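You operate a simulated robot arm through the tools that you are given. There is no shell and no other tool.

The job below is to be done with a simulated robot arm. You get a single attempt, and the scene is never put back.

JOB
Run the block with the blue top at short dwell in the patcher, vent on.
Fine: one run; pull the slide out again; the heat knob and the two blocks beside it stay.
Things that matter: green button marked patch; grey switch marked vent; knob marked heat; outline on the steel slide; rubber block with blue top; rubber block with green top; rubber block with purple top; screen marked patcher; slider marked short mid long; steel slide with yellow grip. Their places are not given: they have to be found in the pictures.

Only the result counts: the job must be done as asked and must still hold three seconds after the hand-in. Knocking over, shifting, dropping, spilling or breaking anything else fails it.

ROBOT AND FRAMES
A 7-joint arm with a two-finger parallel gripper, fixed in place. Base frame: the origin is on the floor under the middle of its stand, x ahead of it, y to its left, z up. Readings come in mm, rad, newtons and seconds.
It reaches about 1247 mm from its shoulder. Its first joint turns from -2.304 to 2.304 rad. Payload 3.91 kg.
Tool frame: the origin (TCP) lies between the finger pads and is the grasp point; the fingertips stand 30 mm ahead of it; z points along the fingers, y is the line along which they close. The gripper opens to 110 mm. The fingers are 20 mm wide and 10 mm thick; the gripper's body (48 by 112 mm) begins 55 mm behind the TCP.
Orientation is that of the tool frame in the base frame, as [roll, pitch, yaw] about the fixed x, y, z axes, in that order (R = Rz(yaw) Ry(pitch) Rx(roll)). With the fingers straight down and closing along the base's y, the tool's x points along the base's -x, its y along +y and its z along -z.

CONTROLS
- The arm moves only by the tool jog_arm. Its argument "deltas" is text: rows parted by semicolons, each of 7 numbers parted by spaces: the shift along the tool's x, y, z in m, then the turn, a rotation vector about the tool's x, y, z in rad, then the gripper command, from -1 (shut) to 1 (fully open), values between in proportion. In form: x y z wx wy wz claw; .... A call has 1 to 20 rows; each row shifts and turns the commanded pose from where the row before left it, along the tool's axes as they then stand. Each row takes 0.2 s and may step no farther than 50 mm and 0.15 rad from the row before; otherwise, or with a gripper value out of range, the whole call is refused. A pose out of reach is approached as far as the arm can. The call stops where the force on the tool passes 90 N (or 10 N more than at its start, if that is more) or the arm is blocked; 0.2 s more then pass. The fingers move at their own pace (about 108 mm/s each) and stop on an object; they squeeze with about 43 N. The grip force told is the motor's: it shows also when the fingers shut on nothing. Time passes only in rows, and 0.2 s behind the last, so rows that do not move let the fingers close. The reply holds the time, the measured pose of the TCP, the force on the tool along the base axes, the opening and the grip force, in the units named above and with some noise, with the torque about the TCP (base axes, N m) and any sound that the robot's microphone picked up.
- Cameras (640 x 400 px; columns grow to the right, rows downward): "scene" is fixed at [398.9, 649.2, 1528.2]; the picture's right is [0.22, 0.98, 0.00], its down [0.88, -0.19, -0.43] and it looks along [-0.42, 0.09, -0.90] (base axes); focal length 248 px, centre (320, 200). "wrist" rides on the gripper at [72, 17, -103] in the tool frame; the picture's right is [-0.23, 0.97, 0.00], its down [-0.76, -0.18, -0.62] and it looks along [-0.61, -0.14, 0.78] (tool axes); focal length 222 px, centre (320, 200).
- camera(camera): a new picture of that camera. No time passes.
- measure_at(camera, pixels): for up to 12 pixels [column, row] of the newest picture of that camera ("zoom" is the newest enlarged one), the place [x, y, z] in the base frame of the surface seen there, good to about 3 mm. No time passes.
- zoom(camera, box): a new picture of the part [left, top, right, bottom] of that camera's present view, enlarged. No time passes.
- hand_in(): hands the job in; it is judged then, once.

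Leave the gripper open and the arm clear of the work at the hand-in unless told otherwise.

The tools are called as name(argument=value, ...) on one line, values as JSON. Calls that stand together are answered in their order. jog_arm: Moves the arm, as the interface text tells. Its arguments: {"type":"object","properties":{"deltas":{"type":"string"}},"required":["deltas"]} The other tools are called the same way: camera (camera) takes a picture; measure_at (camera, pixels) gives the place of the surface under pixels of a picture; zoom (camera, box) takes an enlarged picture of a part of a camera's view; hand_in () hands the job in.

At the start:

```text
clock: 0.0
position: [-16.4, 504.1, 1171.6]
orientation: [-3.141, -0.001, -3.141]
wrist_force: [1.2, -0.4, 1.0]
moment: [0.0, 0.04, -0.01]
width: 109.8
gripper_force: 0.2
```

scene: 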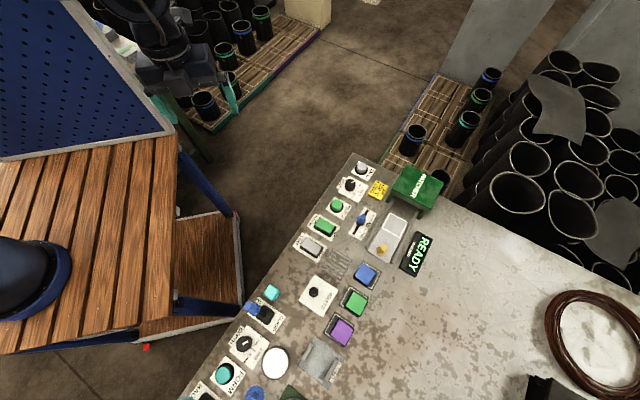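
wrist: 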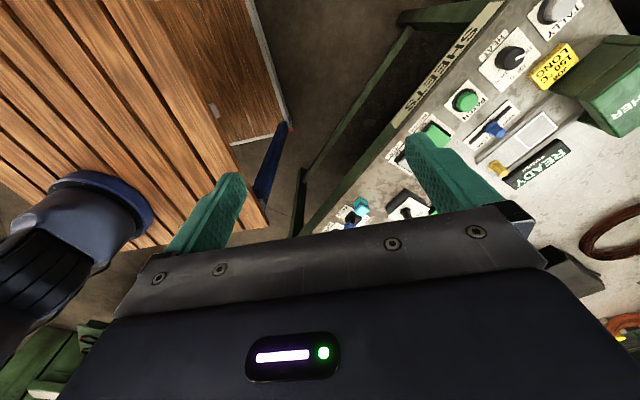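

The scene picture shows a bench with a green machine near (415,185), a screen reading READY, blocks in blue (365,274), green (354,302) and purple (340,331). I zoom in to read the labels.

zoom(camera="scene", box=[320, 150, 450, 231])

zoom(camera="scene", box=[280, 220, 410, 301])

zoom(camera="scene", box=[180, 270, 388, 400])

zoom(camera="wrist", box=[320, 0, 640, 200])

```text
4.92 times, centred on (385, 190) of scene
```

zoom: 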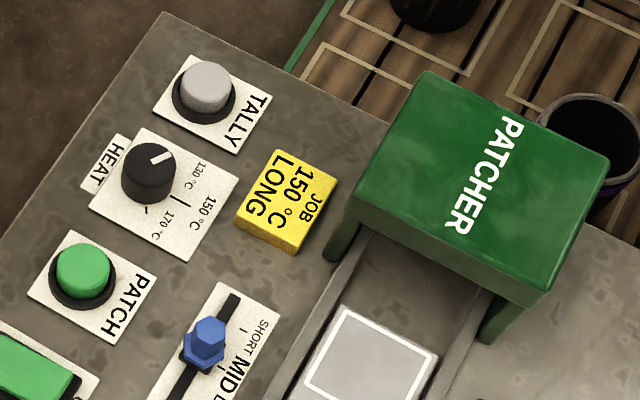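

```text
4.92 times, centred on (345, 260) of scene
```

zoom: 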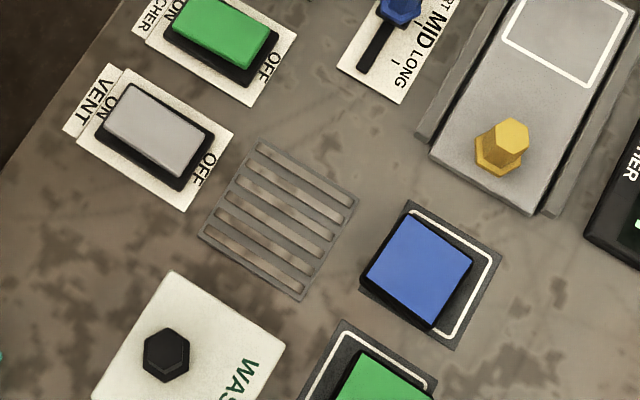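

```text
3.08 times, centred on (284, 335) of scene
```

zoom: 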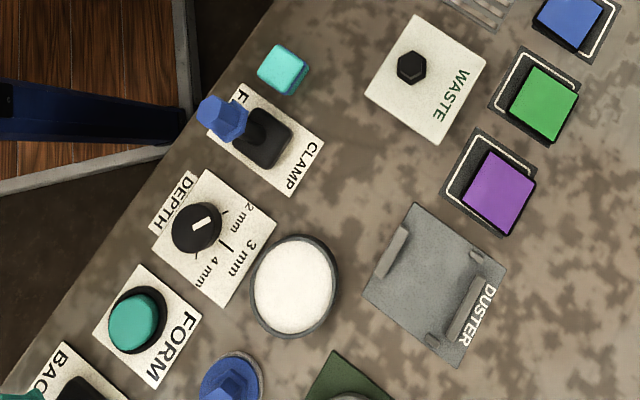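

```text
2.00 times, centred on (480, 100) of wrist
```

zoom: 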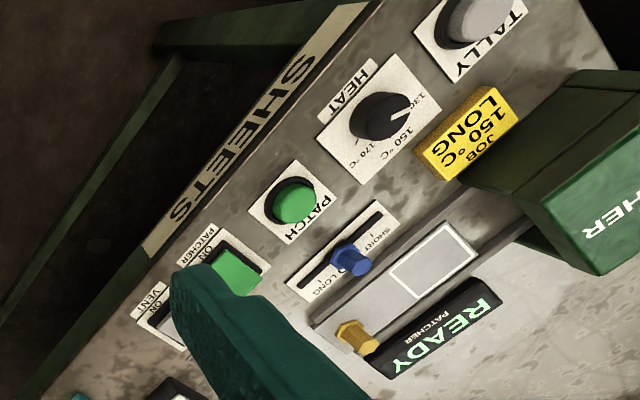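

I see: the slider's blue knob is about at MID, the vent rocker is at zoom 2 (155,130), the steel slide with its yellow grip is out, and the outline is on the slide. The yellow card says LONG, but the job says short. Next I measure places in the scene camera.

measure_at(camera="scene", pixels=[[365, 274], [354, 302], [340, 331], [382, 251], [395, 223], [361, 219], [336, 205], [311, 246], [325, 226], [350, 184], [412, 182], [340, 240]])

zoom(camera="scene", box=[340, 200, 420, 250])

```text
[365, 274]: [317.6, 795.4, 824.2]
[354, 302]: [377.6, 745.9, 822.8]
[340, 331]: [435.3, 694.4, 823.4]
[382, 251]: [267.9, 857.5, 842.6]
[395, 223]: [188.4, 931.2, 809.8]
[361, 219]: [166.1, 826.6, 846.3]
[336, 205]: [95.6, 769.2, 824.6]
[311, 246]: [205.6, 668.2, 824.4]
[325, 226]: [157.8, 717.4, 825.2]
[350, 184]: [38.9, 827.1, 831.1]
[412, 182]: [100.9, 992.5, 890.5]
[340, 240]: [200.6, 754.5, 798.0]
```

```text
8.00 times, centred on (380, 225) of scene
```

zoom: 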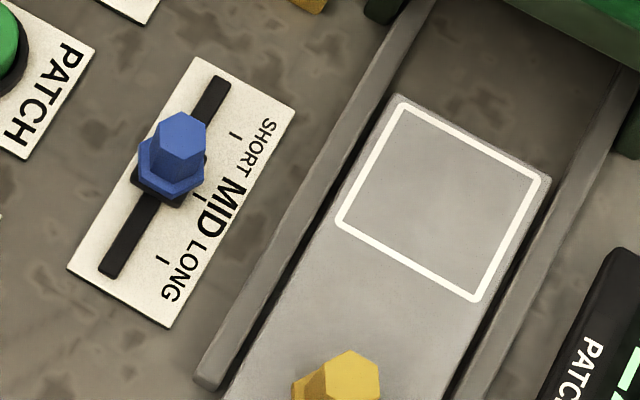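

Now I measure the outline corners, slider track and ticks, and grip in this zoom.

measure_at(camera="zoom", pixels=[[403, 106], [542, 181], [475, 299], [340, 222], [222, 82], [109, 273], [236, 135], [163, 259], [201, 196], [182, 132], [345, 368], [440, 205]])

zoom(camera="scene", box=[340, 230, 420, 280])

```text
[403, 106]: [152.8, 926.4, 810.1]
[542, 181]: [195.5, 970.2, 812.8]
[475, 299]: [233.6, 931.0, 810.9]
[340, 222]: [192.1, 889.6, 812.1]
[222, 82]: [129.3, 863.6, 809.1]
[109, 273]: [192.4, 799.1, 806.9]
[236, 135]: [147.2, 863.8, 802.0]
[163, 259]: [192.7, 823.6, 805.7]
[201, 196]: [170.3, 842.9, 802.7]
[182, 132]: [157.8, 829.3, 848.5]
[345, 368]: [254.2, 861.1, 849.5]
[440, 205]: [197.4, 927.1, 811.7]
```

```text
8.00 times, centred on (380, 255) of scene
```

zoom: 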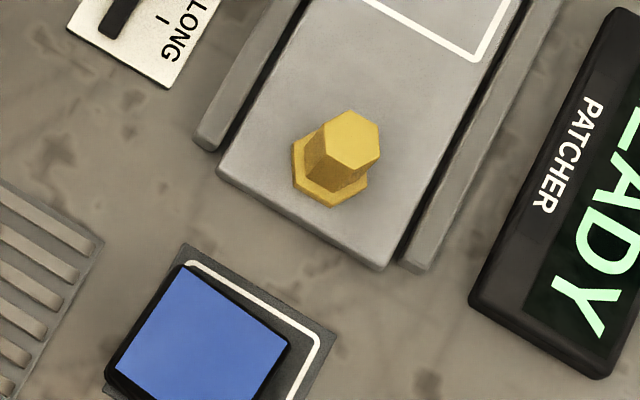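

I measure the grip, the slide's edges and rails; then zoom on the blue block and the vent rocker.

measure_at(camera="zoom", pixels=[[350, 143], [330, 200], [218, 170], [383, 268], [205, 143], [415, 268], [255, 30], [500, 110], [379, 125], [326, 140], [295, 150], [365, 185]])

zoom(camera="scene", box=[330, 250, 410, 300])

```text
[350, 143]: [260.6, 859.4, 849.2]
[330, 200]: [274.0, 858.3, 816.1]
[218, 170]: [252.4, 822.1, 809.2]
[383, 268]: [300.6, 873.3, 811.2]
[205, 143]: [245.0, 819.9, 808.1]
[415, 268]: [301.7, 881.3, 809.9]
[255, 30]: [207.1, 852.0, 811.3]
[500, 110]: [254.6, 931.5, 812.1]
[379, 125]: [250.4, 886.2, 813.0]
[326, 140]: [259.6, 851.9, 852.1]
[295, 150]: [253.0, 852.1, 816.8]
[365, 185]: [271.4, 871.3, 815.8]
```

```text
8.00 times, centred on (370, 275) of scene
```

zoom: 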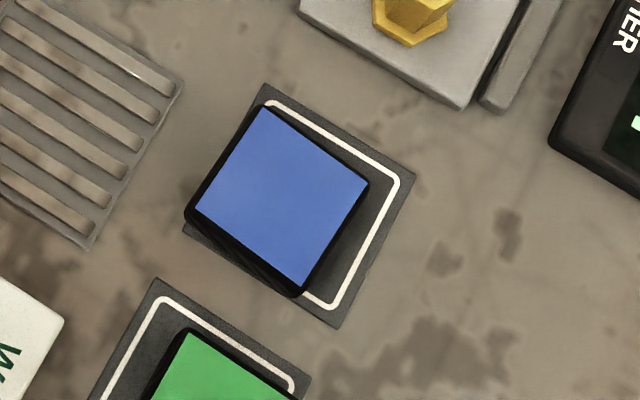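

Now the blue block's corners: top corners about (265,110), (366,184), (302,285), (199,208) in this zoom.

measure_at(camera="zoom", pixels=[[265, 112], [363, 184], [301, 281], [201, 208], [282, 196], [270, 95], [405, 175], [335, 318], [360, 230], [215, 240], [250, 268], [440, 290]])

zoom(camera="scene", box=[290, 200, 370, 250])

```text
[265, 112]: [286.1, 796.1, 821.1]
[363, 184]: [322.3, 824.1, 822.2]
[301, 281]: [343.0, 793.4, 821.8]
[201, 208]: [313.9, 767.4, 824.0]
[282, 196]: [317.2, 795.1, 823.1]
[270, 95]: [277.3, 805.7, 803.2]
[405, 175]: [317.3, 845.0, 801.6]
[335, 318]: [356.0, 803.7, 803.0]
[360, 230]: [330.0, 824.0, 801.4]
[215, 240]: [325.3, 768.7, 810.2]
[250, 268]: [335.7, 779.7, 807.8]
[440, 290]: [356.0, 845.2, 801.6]
```

```text
8.00 times, centred on (330, 225) of scene
```

zoom: 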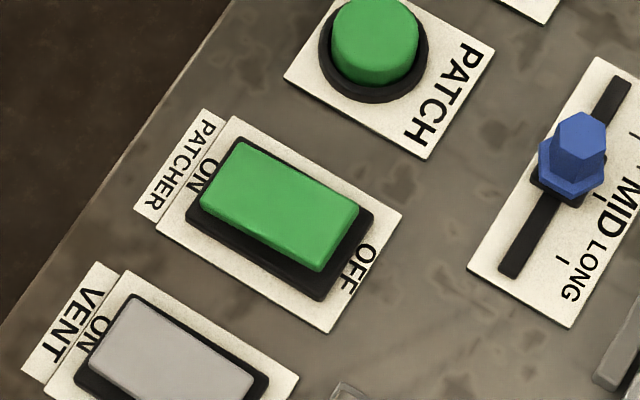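

I check the tilt of both rockers. First the patcher one in this zoom, then zoom on the vent.

measure_at(camera="zoom", pixels=[[228, 170], [280, 200], [335, 230], [120, 330], [170, 360], [220, 390], [375, 30], [400, 200], [580, 130], [60, 330], [510, 262], [610, 95]])

zoom(camera="scene", box=[280, 220, 344, 260])

```text
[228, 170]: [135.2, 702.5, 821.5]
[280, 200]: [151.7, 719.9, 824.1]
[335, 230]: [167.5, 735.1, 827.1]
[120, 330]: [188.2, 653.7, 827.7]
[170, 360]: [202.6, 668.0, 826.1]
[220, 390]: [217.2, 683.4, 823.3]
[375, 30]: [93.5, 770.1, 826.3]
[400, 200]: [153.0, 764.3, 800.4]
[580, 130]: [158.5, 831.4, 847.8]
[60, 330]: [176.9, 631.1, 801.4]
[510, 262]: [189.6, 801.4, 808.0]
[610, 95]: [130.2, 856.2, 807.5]
```

```text
10.00 times, centred on (312, 240) of scene
```

zoom: 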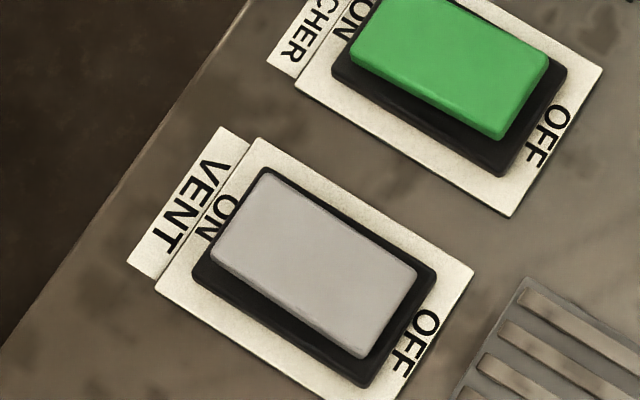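

The patcher rocker has its ON end low (on), while the vent rocker has its OFF end low (ON end 827.7, OFF end 823.3), so the vent is off. I measure the vent rocker ends, then the machine's body.

measure_at(camera="zoom", pixels=[[267, 183], [410, 275], [362, 350], [216, 260], [243, 222], [314, 265], [384, 310], [205, 285], [360, 380], [430, 275], [170, 190], [460, 270]])

zoom(camera="scene", box=[376, 150, 456, 200])

```text
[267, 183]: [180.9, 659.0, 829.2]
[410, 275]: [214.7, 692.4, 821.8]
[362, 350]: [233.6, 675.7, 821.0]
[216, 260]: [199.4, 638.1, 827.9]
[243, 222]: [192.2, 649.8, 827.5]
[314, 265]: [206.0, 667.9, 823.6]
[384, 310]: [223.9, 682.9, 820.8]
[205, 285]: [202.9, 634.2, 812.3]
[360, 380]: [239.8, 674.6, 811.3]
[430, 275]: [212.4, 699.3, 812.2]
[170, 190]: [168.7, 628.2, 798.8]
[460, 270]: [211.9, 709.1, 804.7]
```

```text
8.00 times, centred on (416, 175) of scene
```

zoom: 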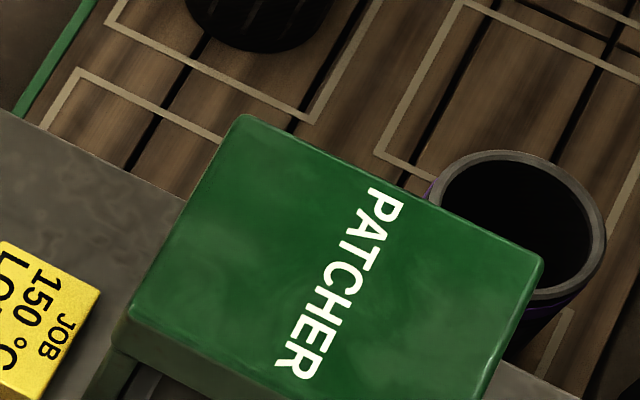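

measure_at(camera="zoom", pixels=[[248, 122], [537, 262], [135, 310], [483, 392], [340, 250], [120, 345], [200, 370], [60, 320], [10, 350], [90, 300]])

zoom(camera="scene", box=[376, 180, 456, 230])

```text
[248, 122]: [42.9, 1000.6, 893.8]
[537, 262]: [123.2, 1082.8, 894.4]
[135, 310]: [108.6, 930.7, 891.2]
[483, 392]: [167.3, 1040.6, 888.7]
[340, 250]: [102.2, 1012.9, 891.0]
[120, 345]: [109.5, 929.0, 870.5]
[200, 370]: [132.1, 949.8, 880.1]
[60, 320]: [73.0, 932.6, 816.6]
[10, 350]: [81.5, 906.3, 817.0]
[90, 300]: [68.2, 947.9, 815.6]
```

```text
8.00 times, centred on (416, 205) of scene
```

zoom: 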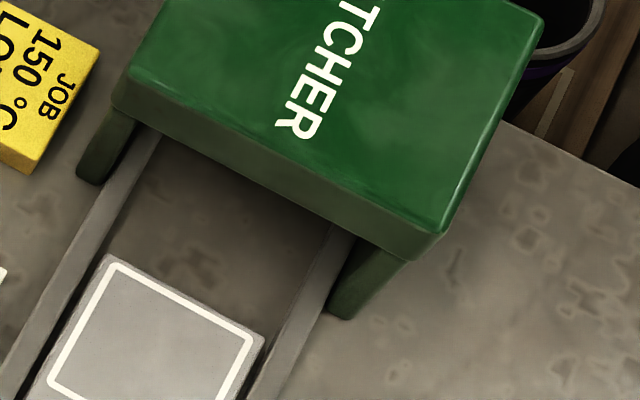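

I have the bench layout: the slide axis and control row run at about 45° in the base frame. With s=(x−y)/√2 and t=(x+y)/√2, the slide pulls out along +s. The machine's front is at s≈−580, the outline's centre at s≈−520, t≈794, and the grip at s≈−426. The slider knob is at MID, s≈−476, and SHORT is at s≈−506. First I turn the gripper 45° about its tool z in place and close it for pressing.

jog_arm(deltas="0 0 0 0 0 0.1309 -1; 0 0 0 0 0 0.1309 -1; 0 0 0 0 0 0.1309 -1; 0 0 0 0 0 0.1309 -1; 0 0 0 0 0 0.1309 -1; 0 0 0 0 0 0.1309 -1; 0 0 0 0 0 0 -1")

```text
clock: 1.6
position: [-17.3, 501.7, 1171.9]
orientation: [3.141, 0.002, 2.356]
wrist_force: [-0.3, -0.2, 0.1]
moment: [-0.02, 0.01, 0.02]
width: 0.1
gripper_force: 37.7
```

Now yaw is 135°: tool x is −s, tool y is +t, tool z is down. I move over the vent's ON end (s≈−325, t≈599), then down to TCP z≈900.

jog_arm(deltas="-0.007 0.0429 0 0 0 0 -1; -0.007 0.0429 0 0 0 0 -1; -0.007 0.0429 0 0 0 0 -1; -0.007 0.0429 0 0 0 0 -1; -0.007 0.0429 0 0 0 0 -1; -0.007 0.0429 0 0 0 0 -1; 0 0 0.045 0 0 0 -1; 0 0 0.045 0 0 0 -1; 0 0 0.045 0 0 0 -1; 0 0 0.045 0 0 0 -1; 0 0 0.045 0 0 0 -1; 0 0 0.045 0 0 0 -1; 0 0 0 0 0 0 -1")

camera(camera="wrist")

zoom(camera="scene", box=[260, 200, 360, 262])

```text
clock: 4.4
position: [195.2, 655.3, 899.9]
orientation: [3.141, 0.0, 2.357]
wrist_force: [0.4, 0.6, 0.4]
moment: [0.03, -0.02, 0.01]
width: 0.0
gripper_force: 37.7
```

```text
taken
```

wrist: 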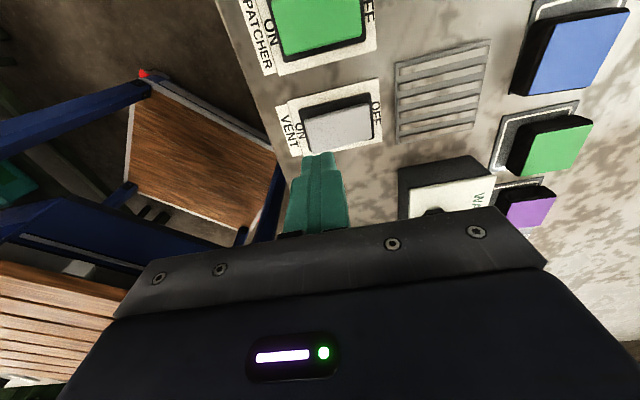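

```text
6.40 times, centred on (310, 231) of scene
```

zoom: 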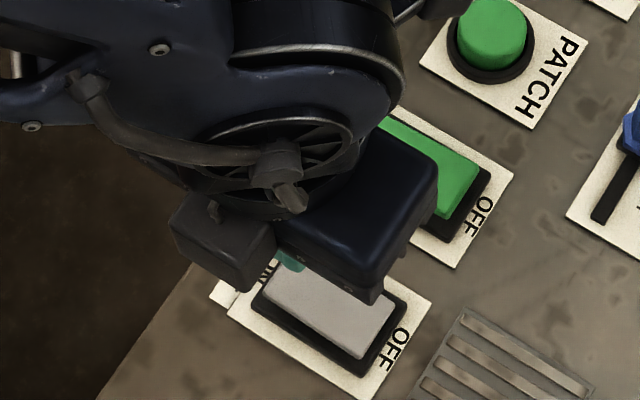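

I am at s=−325, t=601, tips at z≈870. I shift 3 mm toward the ON end and come down gently onto the rocker (its ON end is at z≈828).

jog_arm(deltas="0 -0.003 0.02 0 0 0 -1; 0 0 0.015 0 0 0 -1; 0 0 0.003 0 0 0 -1; 0 0 0.002 0 0 0 -1; 0 0 0.002 0 0 0 -1; 0 0 0.002 0 0 0 -1; 0 0 0.002 0 0 0 -1; 0 0 0.002 0 0 0 -1")

```text
clock: 6.2
position: [193.9, 652.9, 853.8]
orientation: [-3.14, 0.0, 2.356]
wrist_force: [0.3, -0.2, -0.4]
moment: [0.02, 0.02, -0.03]
width: 0.2
gripper_force: 37.6
```

No force yet, with tips at about z≈823. I look at it.

camera(camera="wrist")

zoom(camera="wrist", box=[240, 60, 420, 172])

zoom(camera="scene", box=[280, 220, 344, 260])

```text
taken
```

wrist: 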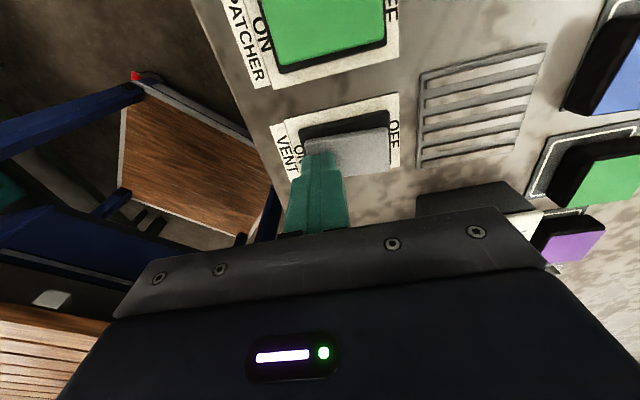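

```text
3.56 times, centred on (330, 116) of wrist
```

zoom: 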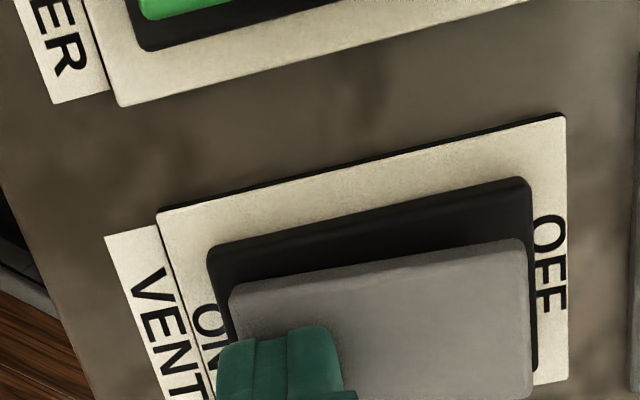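

```text
10.00 times, centred on (312, 240) of scene
```

zoom: 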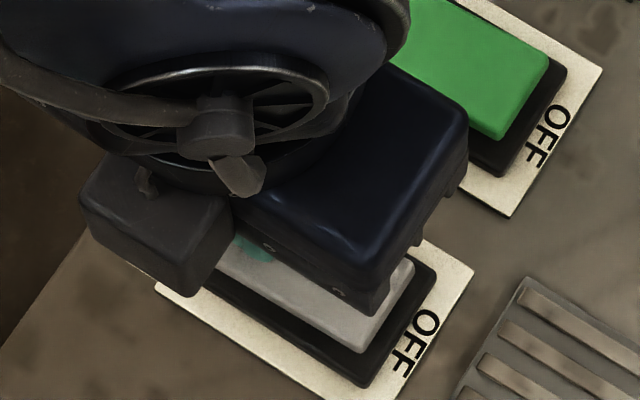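

The fingertips are over the ON end. I go on down in small steps.

jog_arm(deltas="0 0 0.0015 0 0 0 -1; 0 0 0.0015 0 0 0 -1; 0 0 0.0015 0 0 0 -1")

measure_at(camera="wrist", pixels=[[378, 150], [360, 152], [345, 150], [315, 153], [390, 160]])

```text
clock: 7.0
position: [192.6, 653.5, 852.5]
orientation: [3.141, -0.001, 2.357]
wrist_force: [-0.8, -17.6, 48.3]
moment: [-0.2, -0.35, -0.13]
width: 0.2
gripper_force: 37.5
```

```text
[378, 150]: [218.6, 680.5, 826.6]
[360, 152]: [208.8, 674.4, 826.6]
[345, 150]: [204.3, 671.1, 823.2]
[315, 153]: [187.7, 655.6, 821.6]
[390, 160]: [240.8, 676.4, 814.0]
```

Force rose to 48 N, an end stop; the OFF end measured about 826.6, so the rocker may have flipped. I raise and check.

jog_arm(deltas="0 0 -0.005 0 0 0 -1; 0 0 -0.03 0 0 0 -1; 0 0 -0.04 0 0 0 -1; 0.03 0 -0.03 0 0 0 -1; 0.04 0 0 0 0 0 -1; 0.04 0 0 0 0 0 -1; 0.04 0 0 0 0 0 -1")

zoom(camera="scene", box=[280, 220, 344, 260])

```text
clock: 8.6
position: [86.9, 760.4, 954.7]
orientation: [3.141, 0.0, 2.355]
wrist_force: [0.3, -0.1, -0.2]
moment: [-0.01, 0.06, -0.01]
width: 0.0
gripper_force: 37.7
```

```text
10.00 times, centred on (312, 240) of scene
```

zoom: 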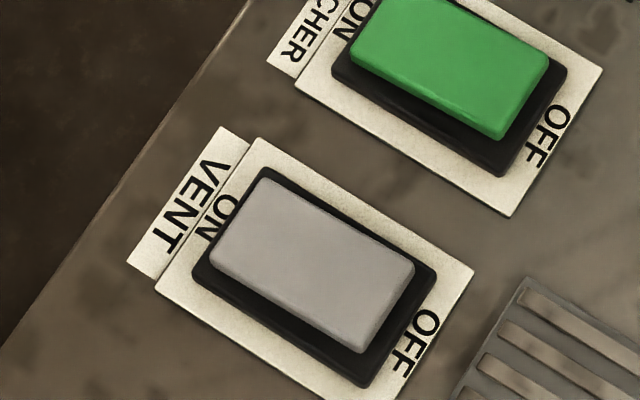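

measure_at(camera="zoom", pixels=[[243, 222], [230, 230], [314, 265], [384, 310], [372, 325], [380, 10], [520, 90]])

camera(camera="scene")

zoom(camera="scene", box=[380, 225, 444, 265])

```text
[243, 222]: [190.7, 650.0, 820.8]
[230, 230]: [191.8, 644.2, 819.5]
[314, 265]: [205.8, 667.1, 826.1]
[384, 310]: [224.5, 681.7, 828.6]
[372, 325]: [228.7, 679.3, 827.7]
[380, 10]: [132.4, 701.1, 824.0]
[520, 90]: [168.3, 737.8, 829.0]
```

```text
taken
```

scene: 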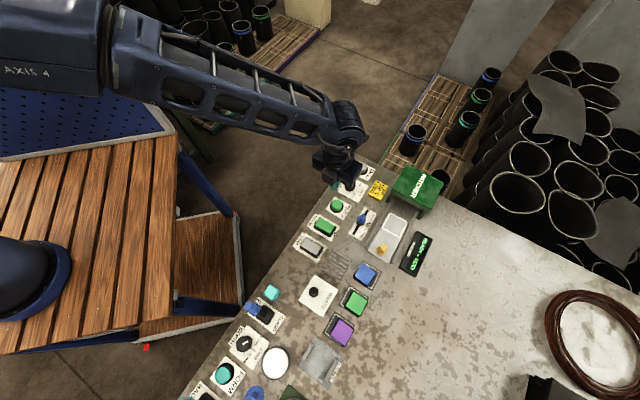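

```text
10.00 times, centred on (412, 245) of scene
```

zoom: 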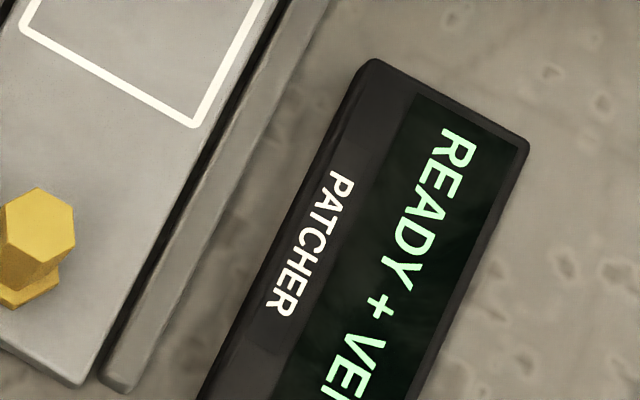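

The vent is on: ON end is now low and the screen reads "READY + VENT…". Next is the slider: knob at s≈−475.5, t≈699, top z≈848. I'm at s=−476, t=599. I move +100 mm in t, opening to about 50 mm, then look.

jog_arm(deltas="0 0.034 0 0 0 0 -0.09; 0 0.033 0 0 0 0 -0.09; 0 0.033 0 0 0 0 -0.09; 0 0 0.03 0 0 0 -0.09; 0 0 0 0 0 0 -0.09")

camera(camera="wrist")

zoom(camera="scene", box=[320, 190, 400, 240])

```text
clock: 9.8
position: [157.5, 829.9, 923.1]
orientation: [-3.141, 0.0, 2.356]
wrist_force: [-0.2, -0.5, -0.5]
moment: [0.03, -0.02, -0.03]
width: 50.3
gripper_force: 0.0
```

```text
taken
```

wrist: 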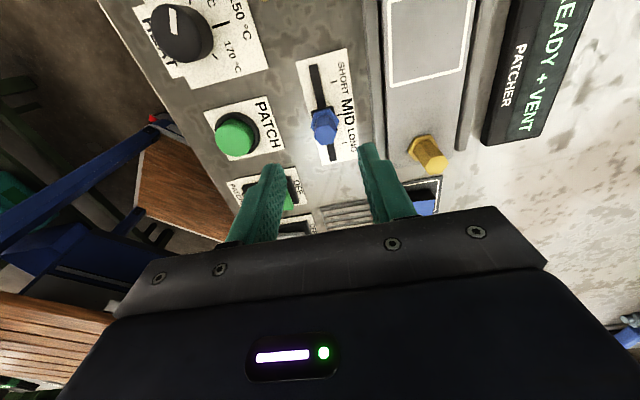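

```text
8.00 times, centred on (360, 215) of scene
```

zoom: 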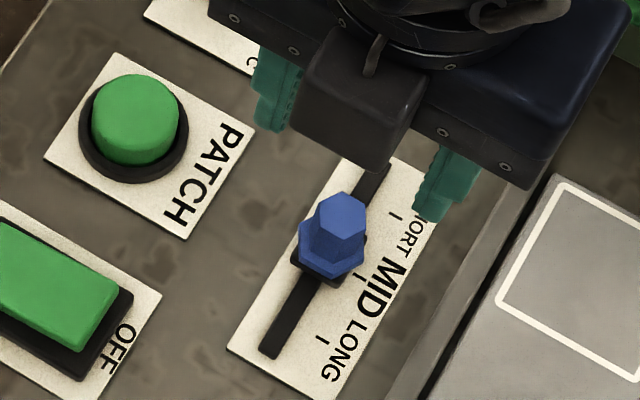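

I'm centred over the knob (s=−475.5, t=698). I go down 71 mm to TCP z≈852 and then look before closing.

jog_arm(deltas="0 0 0.03 0 0 0 -0.09; 0 0 0.025 0 0 0 -0.09; 0 0 0.01 0 0 0 -0.09; 0 0 0.006 0 0 0 -0.09; 0 0 0 0 0 0 -0.09")

zoom(camera="wrist", box=[200, 60, 440, 210])

```text
clock: 11.0
position: [157.8, 830.6, 853.4]
orientation: [3.141, 0.0, 2.356]
wrist_force: [-0.6, -1.1, -0.1]
moment: [-0.01, 0.02, -0.03]
width: 50.2
gripper_force: 0.0
```

```text
2.67 times, centred on (320, 135) of wrist
```

zoom: 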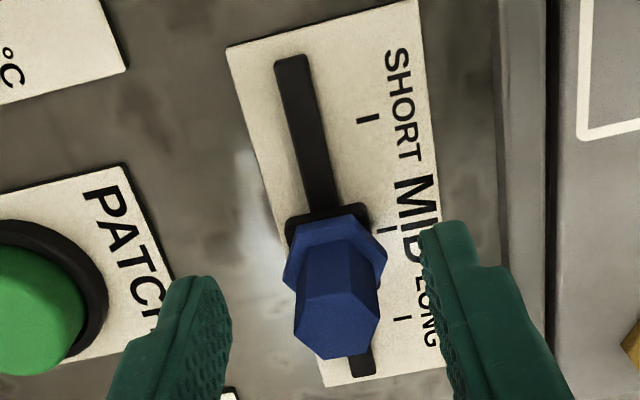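

The fingers straddle the knob. I close on it without moving.

jog_arm(deltas="0 0 0 0 0 0 -1; 0 0 0 0 0 0 -1; 0 0 0 0 0 0 -1")

```text
clock: 11.8
position: [160.8, 831.9, 852.4]
orientation: [3.138, 0.0, 2.355]
wrist_force: [32.4, 34.7, -7.1]
moment: [0.04, -0.64, 0.03]
width: 19.6
gripper_force: 45.0
```

Width 19.6 mm: I hold the knob, with a side load along +t of about 47 N, so the knob is about 3 mm further in t. I shift 3 mm to relieve it.

jog_arm(deltas="0 0.0015 0 0 0 0 -1; 0 0.0015 0 0 0 0 -1; 0 0 0 0 0 0 -1")

```text
clock: 12.6
position: [159.6, 832.0, 854.7]
orientation: [-3.141, 0.0, 2.355]
wrist_force: [25.2, 26.3, 1.9]
moment: [0.93, -1.11, 0.04]
width: 19.3
gripper_force: 45.2
```

The side load dropped only to 36 N. I look at the grip.

zoom(camera="wrist", box=[200, 60, 440, 210])

zoom(camera="scene", box=[320, 190, 400, 240])

```text
2.67 times, centred on (320, 135) of wrist
```

zoom: 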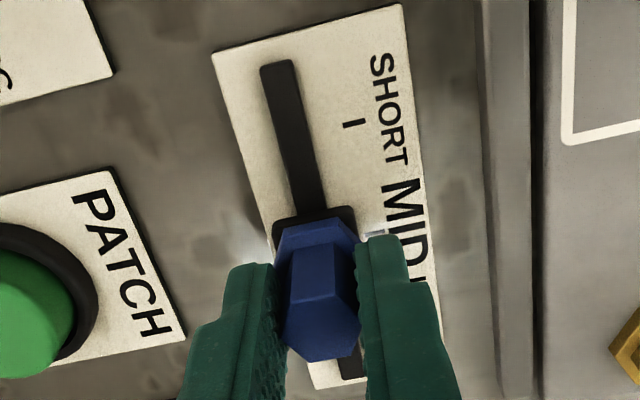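

```text
8.00 times, centred on (360, 215) of scene
```

zoom: 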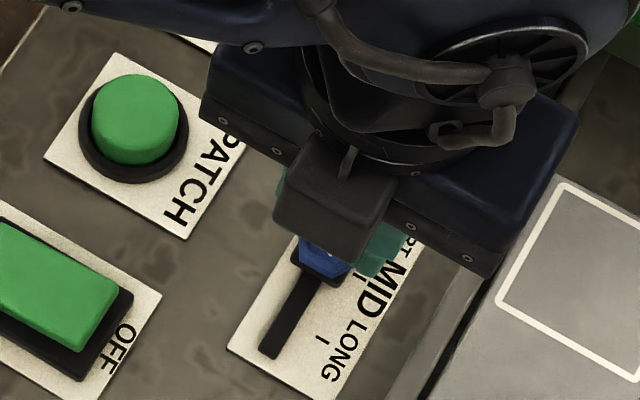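

The grip looks good on both sides. I shift another 4 mm in +t to see the load fall.

jog_arm(deltas="0 0.002 0 0 0 0 -1; 0 0.002 0 0 0 0 -1; 0 0 0 0 0 0 -1")

```text
clock: 13.4
position: [158.8, 835.2, 853.9]
orientation: [-3.137, 0.0, 2.357]
wrist_force: [-8.6, -10.6, 11.8]
moment: [0.41, -0.01, 0.02]
width: 19.5
gripper_force: 44.8
```

Load is now about −13 N along t; fine. I back off 1 mm and slide the knob 30 mm toward SHORT (tool +x) in small steps.

jog_arm(deltas="0 -0.001 0 0 0 0 -1; 0.005 0 0 0 0 0 -1; 0.005 0 0 0 0 0 -1; 0.005 0 0 0 0 0 -1; 0.005 0 0 0 0 0 -1; 0.005 0 0 0 0 0 -1; 0.005 0 0 0 0 0 -1; 0 0 0 0 0 0 -1")

zoom(camera="wrist", box=[200, 60, 440, 210])

zoom(camera="scene", box=[320, 190, 400, 240])

```text
clock: 15.2
position: [138.1, 853.5, 853.1]
orientation: [-3.139, 0.001, 2.356]
wrist_force: [-27.5, -38.4, 2.1]
moment: [-0.41, 0.38, -0.03]
width: 19.4
gripper_force: 45.3
```

```text
2.67 times, centred on (320, 135) of wrist
```

zoom: 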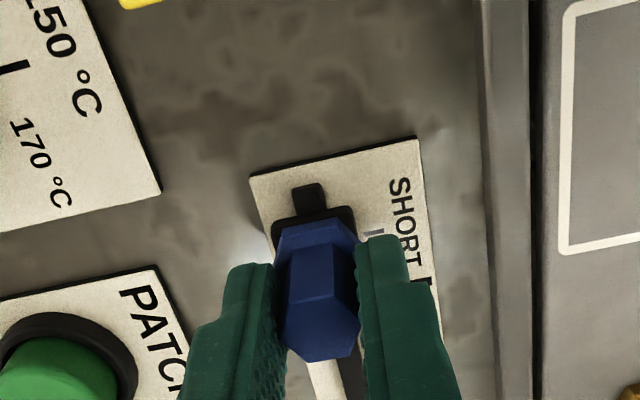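

```text
8.00 times, centred on (360, 215) of scene
```

zoom: 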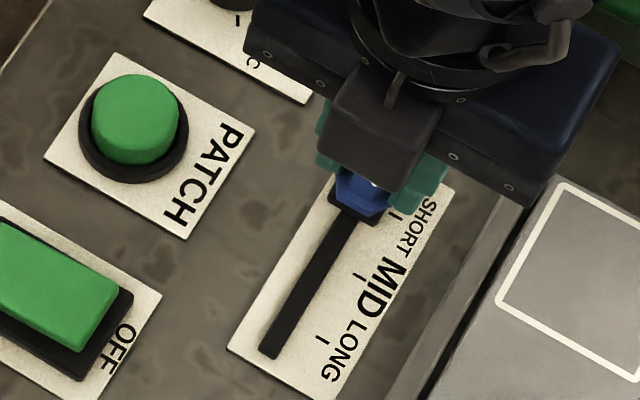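

The knob is at the SHORT tick (s≈−506). There's a −46 N side load, so I relax 4 mm in −t, then look before releasing.

jog_arm(deltas="0 -0.002 0 0 0 0 -1; 0 -0.002 0 0 0 0 -1; 0 0 0 0 0 0 -1")

zoom(camera="scene", box=[340, 195, 388, 225])

```text
clock: 16.0
position: [139.9, 853.3, 854.6]
orientation: [3.141, 0.001, 2.354]
wrist_force: [-4.4, -3.0, -10.0]
moment: [-0.44, 0.58, 0.02]
width: 19.1
gripper_force: 45.2
```

```text
13.33 times, centred on (364, 210) of scene
```

zoom: 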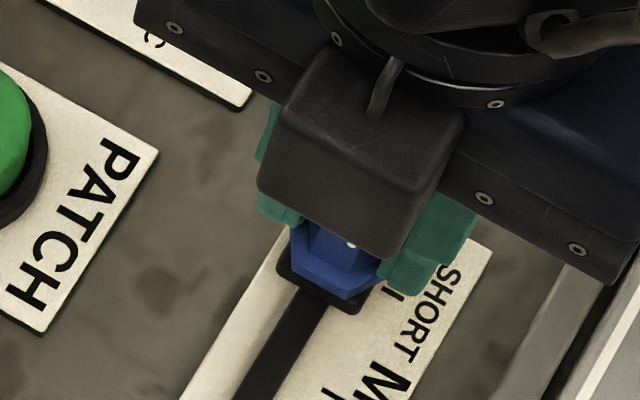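

The load is near zero. I open to 50 mm, then raise and look.

jog_arm(deltas="0 0 0 0 0 0 -0.09; 0 0 0 0 0 0 -0.09; 0 0 -0.02 0 0 0 -0.09; 0 0 -0.04 0 0 0 -0.09; 0 0 -0.04 0 0 0 -0.09; -0.04 0 0 0 0 0 -0.09; -0.05 0 0 0 0 0 -0.09; -0.05 0 0 0 0 0 -0.09")

zoom(camera="scene", box=[340, 195, 404, 235])

```text
clock: 17.8
position: [234.1, 753.2, 953.4]
orientation: [-3.142, 0.001, 2.358]
wrist_force: [-1.1, -0.7, -0.9]
moment: [0.0, -0.09, 0.0]
width: 50.3
gripper_force: 0.0
```

```text
10.00 times, centred on (372, 215) of scene
```

zoom: 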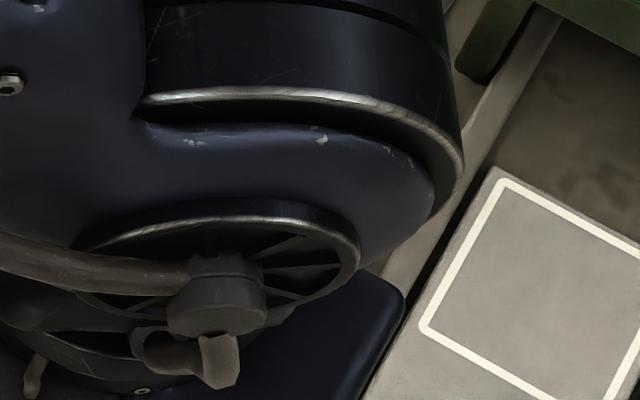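

The arm hides the slider in the scene view. I take a wrist picture.

camera(camera="wrist")

zoom(camera="wrist", box=[240, 0, 400, 100])

```text
taken
```

wrist: 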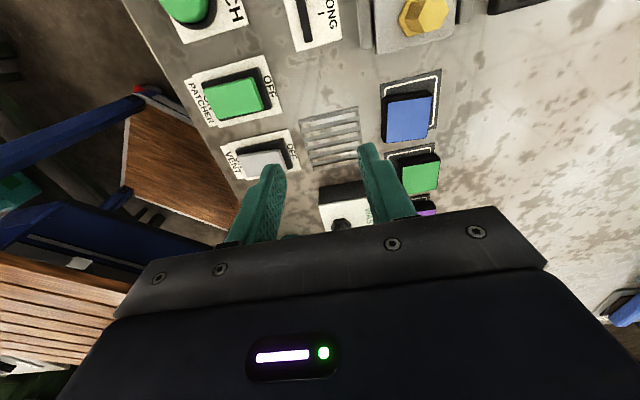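

```text
4.00 times, centred on (320, 50) of wrist
```

zoom: 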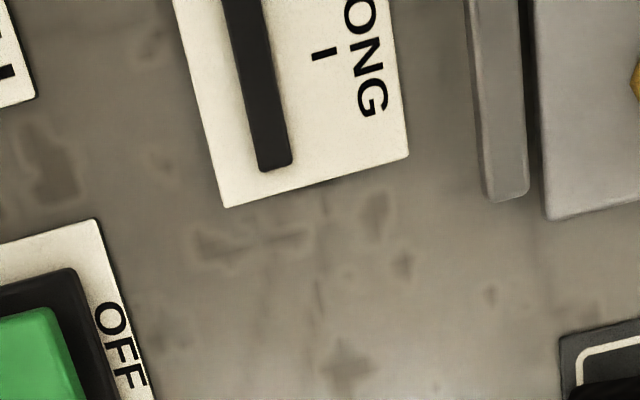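

I zoom on the blue block in the wrist view to measure its pose again.

zoom(camera="wrist", box=[360, 60, 456, 120])

zoom(camera="wrist", box=[352, 65, 480, 145])

```text
6.67 times, centred on (408, 90) of wrist
```

zoom: 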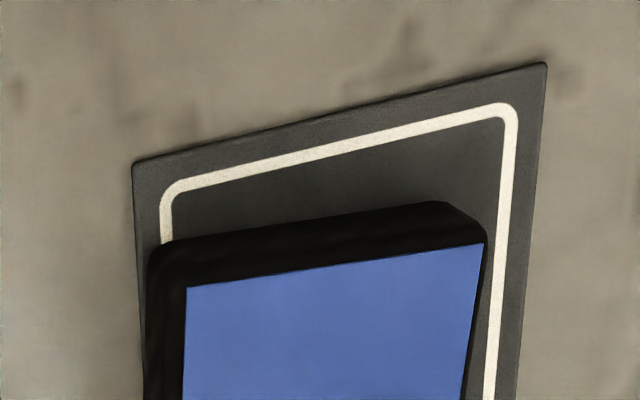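

```text
5.00 times, centred on (416, 105) of wrist
```

zoom: 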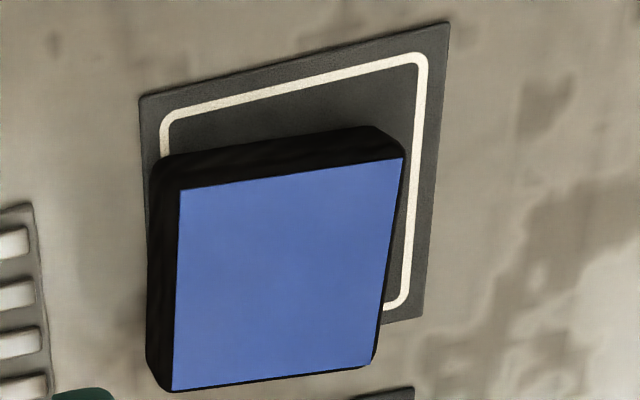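

measure_at(camera="zoom", pixels=[[183, 193], [398, 162], [370, 362], [176, 386], [280, 280], [155, 170], [375, 130], [153, 360], [145, 98], [447, 26], [420, 318], [230, 165]])

```text
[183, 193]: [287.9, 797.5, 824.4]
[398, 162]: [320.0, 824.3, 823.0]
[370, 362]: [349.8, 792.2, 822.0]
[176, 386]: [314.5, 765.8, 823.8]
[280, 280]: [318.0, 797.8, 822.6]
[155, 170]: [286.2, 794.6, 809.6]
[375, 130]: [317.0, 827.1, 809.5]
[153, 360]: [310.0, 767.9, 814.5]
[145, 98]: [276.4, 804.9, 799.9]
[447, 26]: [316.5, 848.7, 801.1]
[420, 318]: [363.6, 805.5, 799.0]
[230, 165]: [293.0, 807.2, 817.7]
```

The blue block's centre is about (317.5, 795), z top 823, turned about 39.5° (5.5° off the bench axis). I check the heights of the grate and WASTE box next to it before descending.

camera(camera="scene")

measure_at(camera="scene", pixels=[[351, 260], [345, 266], [341, 280], [318, 295], [330, 290], [347, 285], [415, 255], [404, 268]])

measure_at(camera="wrist", pixels=[[357, 110], [355, 150], [340, 215], [330, 190], [350, 130], [318, 20], [340, 155]])

```text
taken
```

scene: 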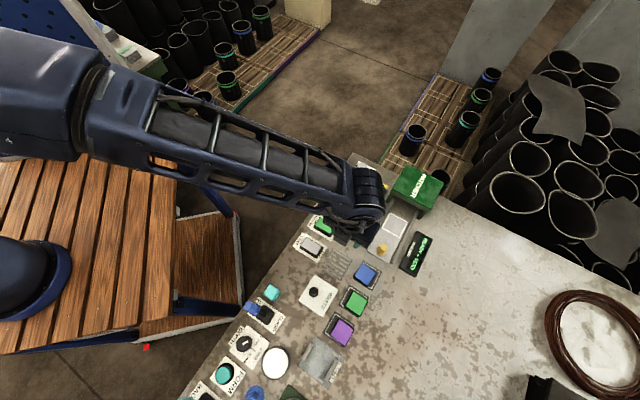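

```text
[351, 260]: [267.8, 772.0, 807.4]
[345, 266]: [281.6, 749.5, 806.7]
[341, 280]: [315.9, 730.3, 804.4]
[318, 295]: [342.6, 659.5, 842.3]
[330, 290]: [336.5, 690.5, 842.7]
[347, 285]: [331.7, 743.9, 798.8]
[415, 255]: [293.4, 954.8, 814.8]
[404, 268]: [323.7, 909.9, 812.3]
```

```text
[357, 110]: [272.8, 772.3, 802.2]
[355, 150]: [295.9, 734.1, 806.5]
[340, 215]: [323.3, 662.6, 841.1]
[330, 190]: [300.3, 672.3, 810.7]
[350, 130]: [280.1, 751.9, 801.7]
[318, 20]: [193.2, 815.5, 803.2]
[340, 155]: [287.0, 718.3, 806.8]
```

The grate's edge is at t≈738 at z≈806, so I'll keep fingertips at z≈807 and open only 62 mm. I move over the block, turn 0.096 rad, and descend to TCP z≈880 to check.

jog_arm(deltas="-0.0145 0.0443 0 0 0 0 0.127; -0.0145 0.0443 0 0 0 0 0.127; 0 0 0 0 0 0.048 0.127; 0 0 0 0 0 0.048 0.127; 0 0 0.037 0 0 0 0.127; 0 0 0.037 0 0 0 0.127; 0 0 0 0 0 0 0.127")

camera(camera="wrist")

zoom(camera="wrist", box=[200, 60, 440, 210])

zoom(camera="scene", box=[325, 240, 405, 290])

```text
clock: 19.4
position: [319.7, 796.8, 879.0]
orientation: [3.141, 0.0, 2.26]
wrist_force: [0.4, 0.1, -0.8]
moment: [0.01, -0.02, 0.0]
width: 62.0
gripper_force: 0.1
```

```text
taken
```

wrist: 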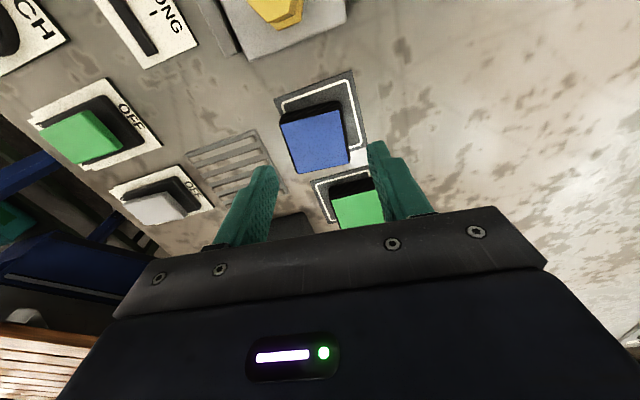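

```text
2.67 times, centred on (320, 135) of wrist
```

zoom: 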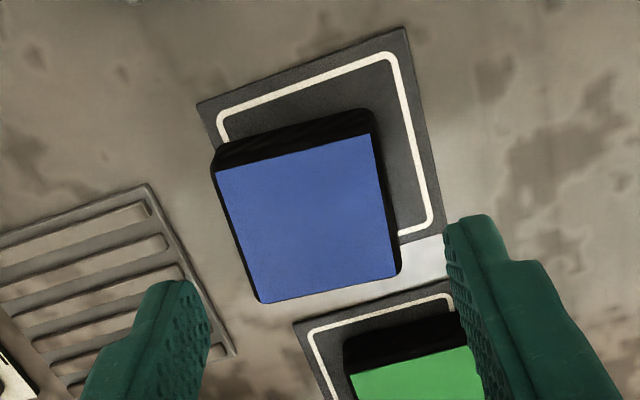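

```text
8.00 times, centred on (365, 265) of scene
```

zoom: 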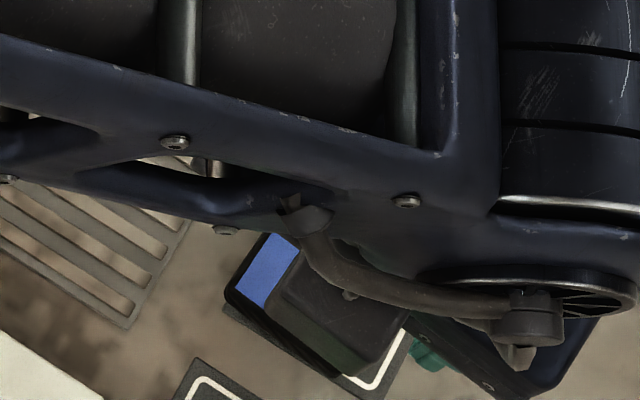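

The block's edges look parallel to the closing line. I measure the block's top corners here again.

measure_at(camera="wrist", pixels=[[283, 126], [338, 112], [348, 160], [299, 171], [316, 142]])

```text
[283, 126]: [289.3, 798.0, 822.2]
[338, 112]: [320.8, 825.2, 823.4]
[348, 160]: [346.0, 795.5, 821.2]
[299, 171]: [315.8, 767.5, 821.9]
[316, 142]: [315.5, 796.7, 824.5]
```

Block centre (318, 796.6) matches my TCP (319.7, 796.8). I descend 42 mm to TCP z≈837.

jog_arm(deltas="0 0 0.02 0 0 0 0.127; 0 0 0.012 0 0 0 0.127; 0 0 0.006 0 0 0 0.127; 0 0 0.004 0 0 0 0.127; 0 0 0 0 0 0 0.127")

zoom(camera="wrist", box=[200, 60, 440, 210])

```text
clock: 20.6
position: [318.3, 796.4, 838.4]
orientation: [3.141, 0.0, 2.26]
wrist_force: [-0.2, -0.7, -0.1]
moment: [-0.01, 0.03, -0.05]
width: 61.9
gripper_force: 0.0
```

```text
2.67 times, centred on (320, 135) of wrist
```

zoom: 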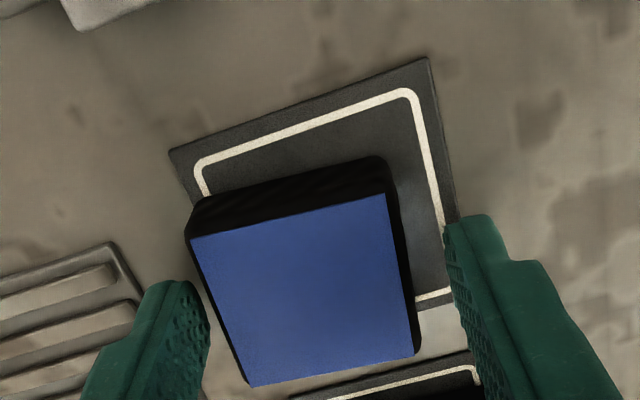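

The fingers are on both sides of the block. I close.

jog_arm(deltas="0 0 0 0 0 0 -0.1; 0 0 0 0 0 0 -0.3; 0 0 0 0 0 0 -1; 0 0 0 0 0 0 -1; 0 0 0 0 0 0 -1")

zoom(camera="wrist", box=[200, 60, 440, 210])

```text
clock: 21.8
position: [318.9, 795.6, 837.3]
orientation: [-3.141, 0.0, 2.26]
wrist_force: [-0.5, 1.0, 1.6]
moment: [0.01, 0.02, -0.02]
width: 47.0
gripper_force: 42.9
```

```text
2.67 times, centred on (320, 135) of wrist
```

zoom: 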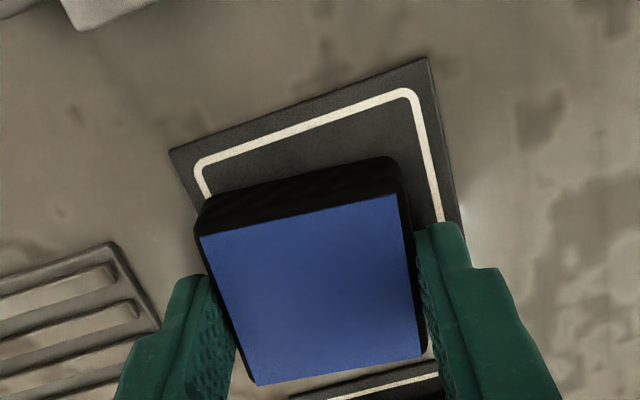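

I hold the block (47.0 mm wide). I lift it to TCP z≈930, so that it clears the yellow grip, then turn back 0.096 rad.

jog_arm(deltas="0 0 -0.013 0 0 0 -1; 0 0 -0.04 0 0 0 -1; 0 0 -0.04 0 0 0 -1; 0 0 0 0 0 -0.048 -1; 0 0 0 0 0 -0.048 -1; 0 0 0 0 0 0 -1")

camera(camera="wrist")

```text
clock: 23.2
position: [319.8, 795.7, 930.3]
orientation: [3.141, 0.0, 2.357]
wrist_force: [0.2, 0.1, -0.7]
moment: [-0.01, -0.02, 0.01]
width: 46.8
gripper_force: 42.8
```

```text
taken
```

wrist: 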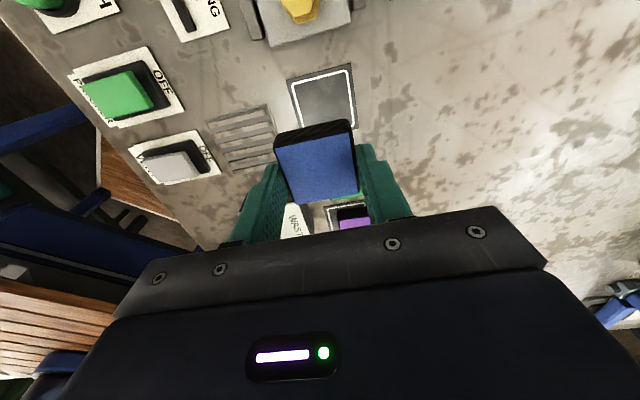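

The block is held well. I measure its top corners against the TCP to learn the offset.

measure_at(camera="wrist", pixels=[[278, 150], [350, 131], [355, 188], [293, 200], [318, 168], [315, 133]])

```text
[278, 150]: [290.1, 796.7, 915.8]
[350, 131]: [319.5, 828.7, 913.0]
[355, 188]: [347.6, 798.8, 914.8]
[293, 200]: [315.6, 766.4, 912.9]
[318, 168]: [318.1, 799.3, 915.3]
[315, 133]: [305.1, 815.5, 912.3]
```

The block's centre is about 2 mm toward −s of the TCP. I now carry it 182 mm along tool +x, over the slide, and 5 mm in +t.

jog_arm(deltas="0.0364 0.001 0 0 0 0 -1; 0.0364 0.001 0 0 0 0 -1; 0.0364 0.001 0 0 0 0 -1; 0.0364 0.001 0 0 0 0 -1; 0.0364 0.001 0 0 0 0 -1; 0 0 0 0 0 0 -1")

camera(camera="wrist")

camera(camera="scene")

```text
clock: 24.6
position: [195.4, 927.2, 931.5]
orientation: [3.141, 0.0, 2.355]
wrist_force: [0.4, 0.5, -0.7]
moment: [-0.03, -0.04, 0.02]
width: 47.0
gripper_force: 42.9
```

```text
taken
```

wrist: 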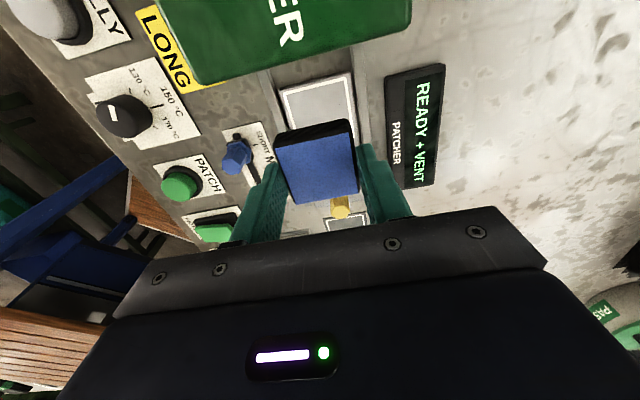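

```text
taken
```

scene: 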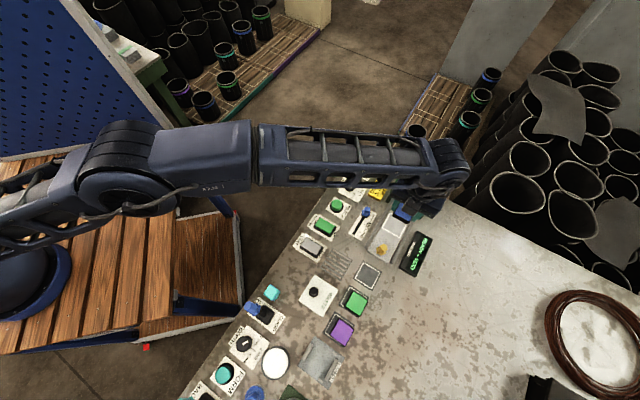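

I'm at s≈−517.5, t≈794. I zoom in on the outline's visible far edge to check alignment.

zoom(camera="wrist", box=[256, 60, 384, 140])

zoom(camera="scene", box=[340, 195, 420, 245])

```text
5.00 times, centred on (320, 100) of wrist
```

zoom: 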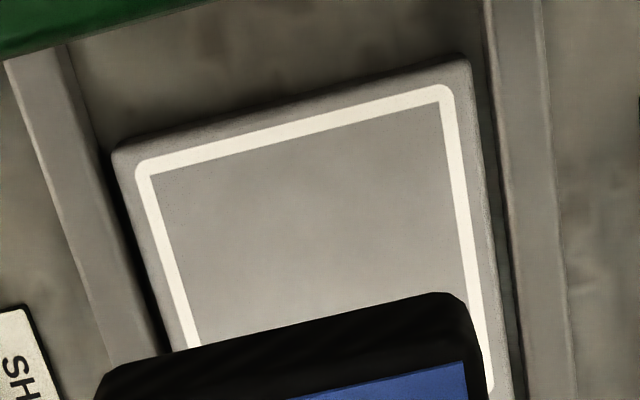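

```text
8.00 times, centred on (380, 220) of scene
```

zoom: 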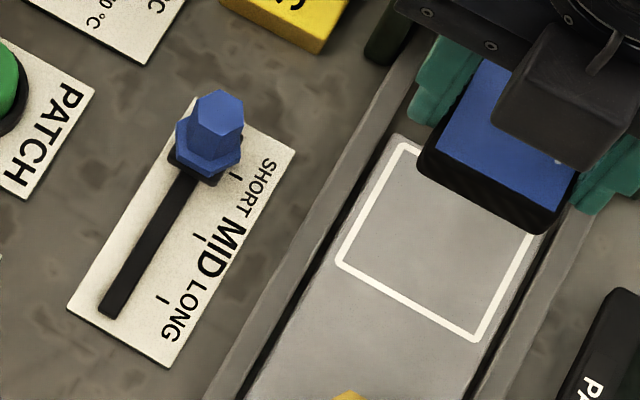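

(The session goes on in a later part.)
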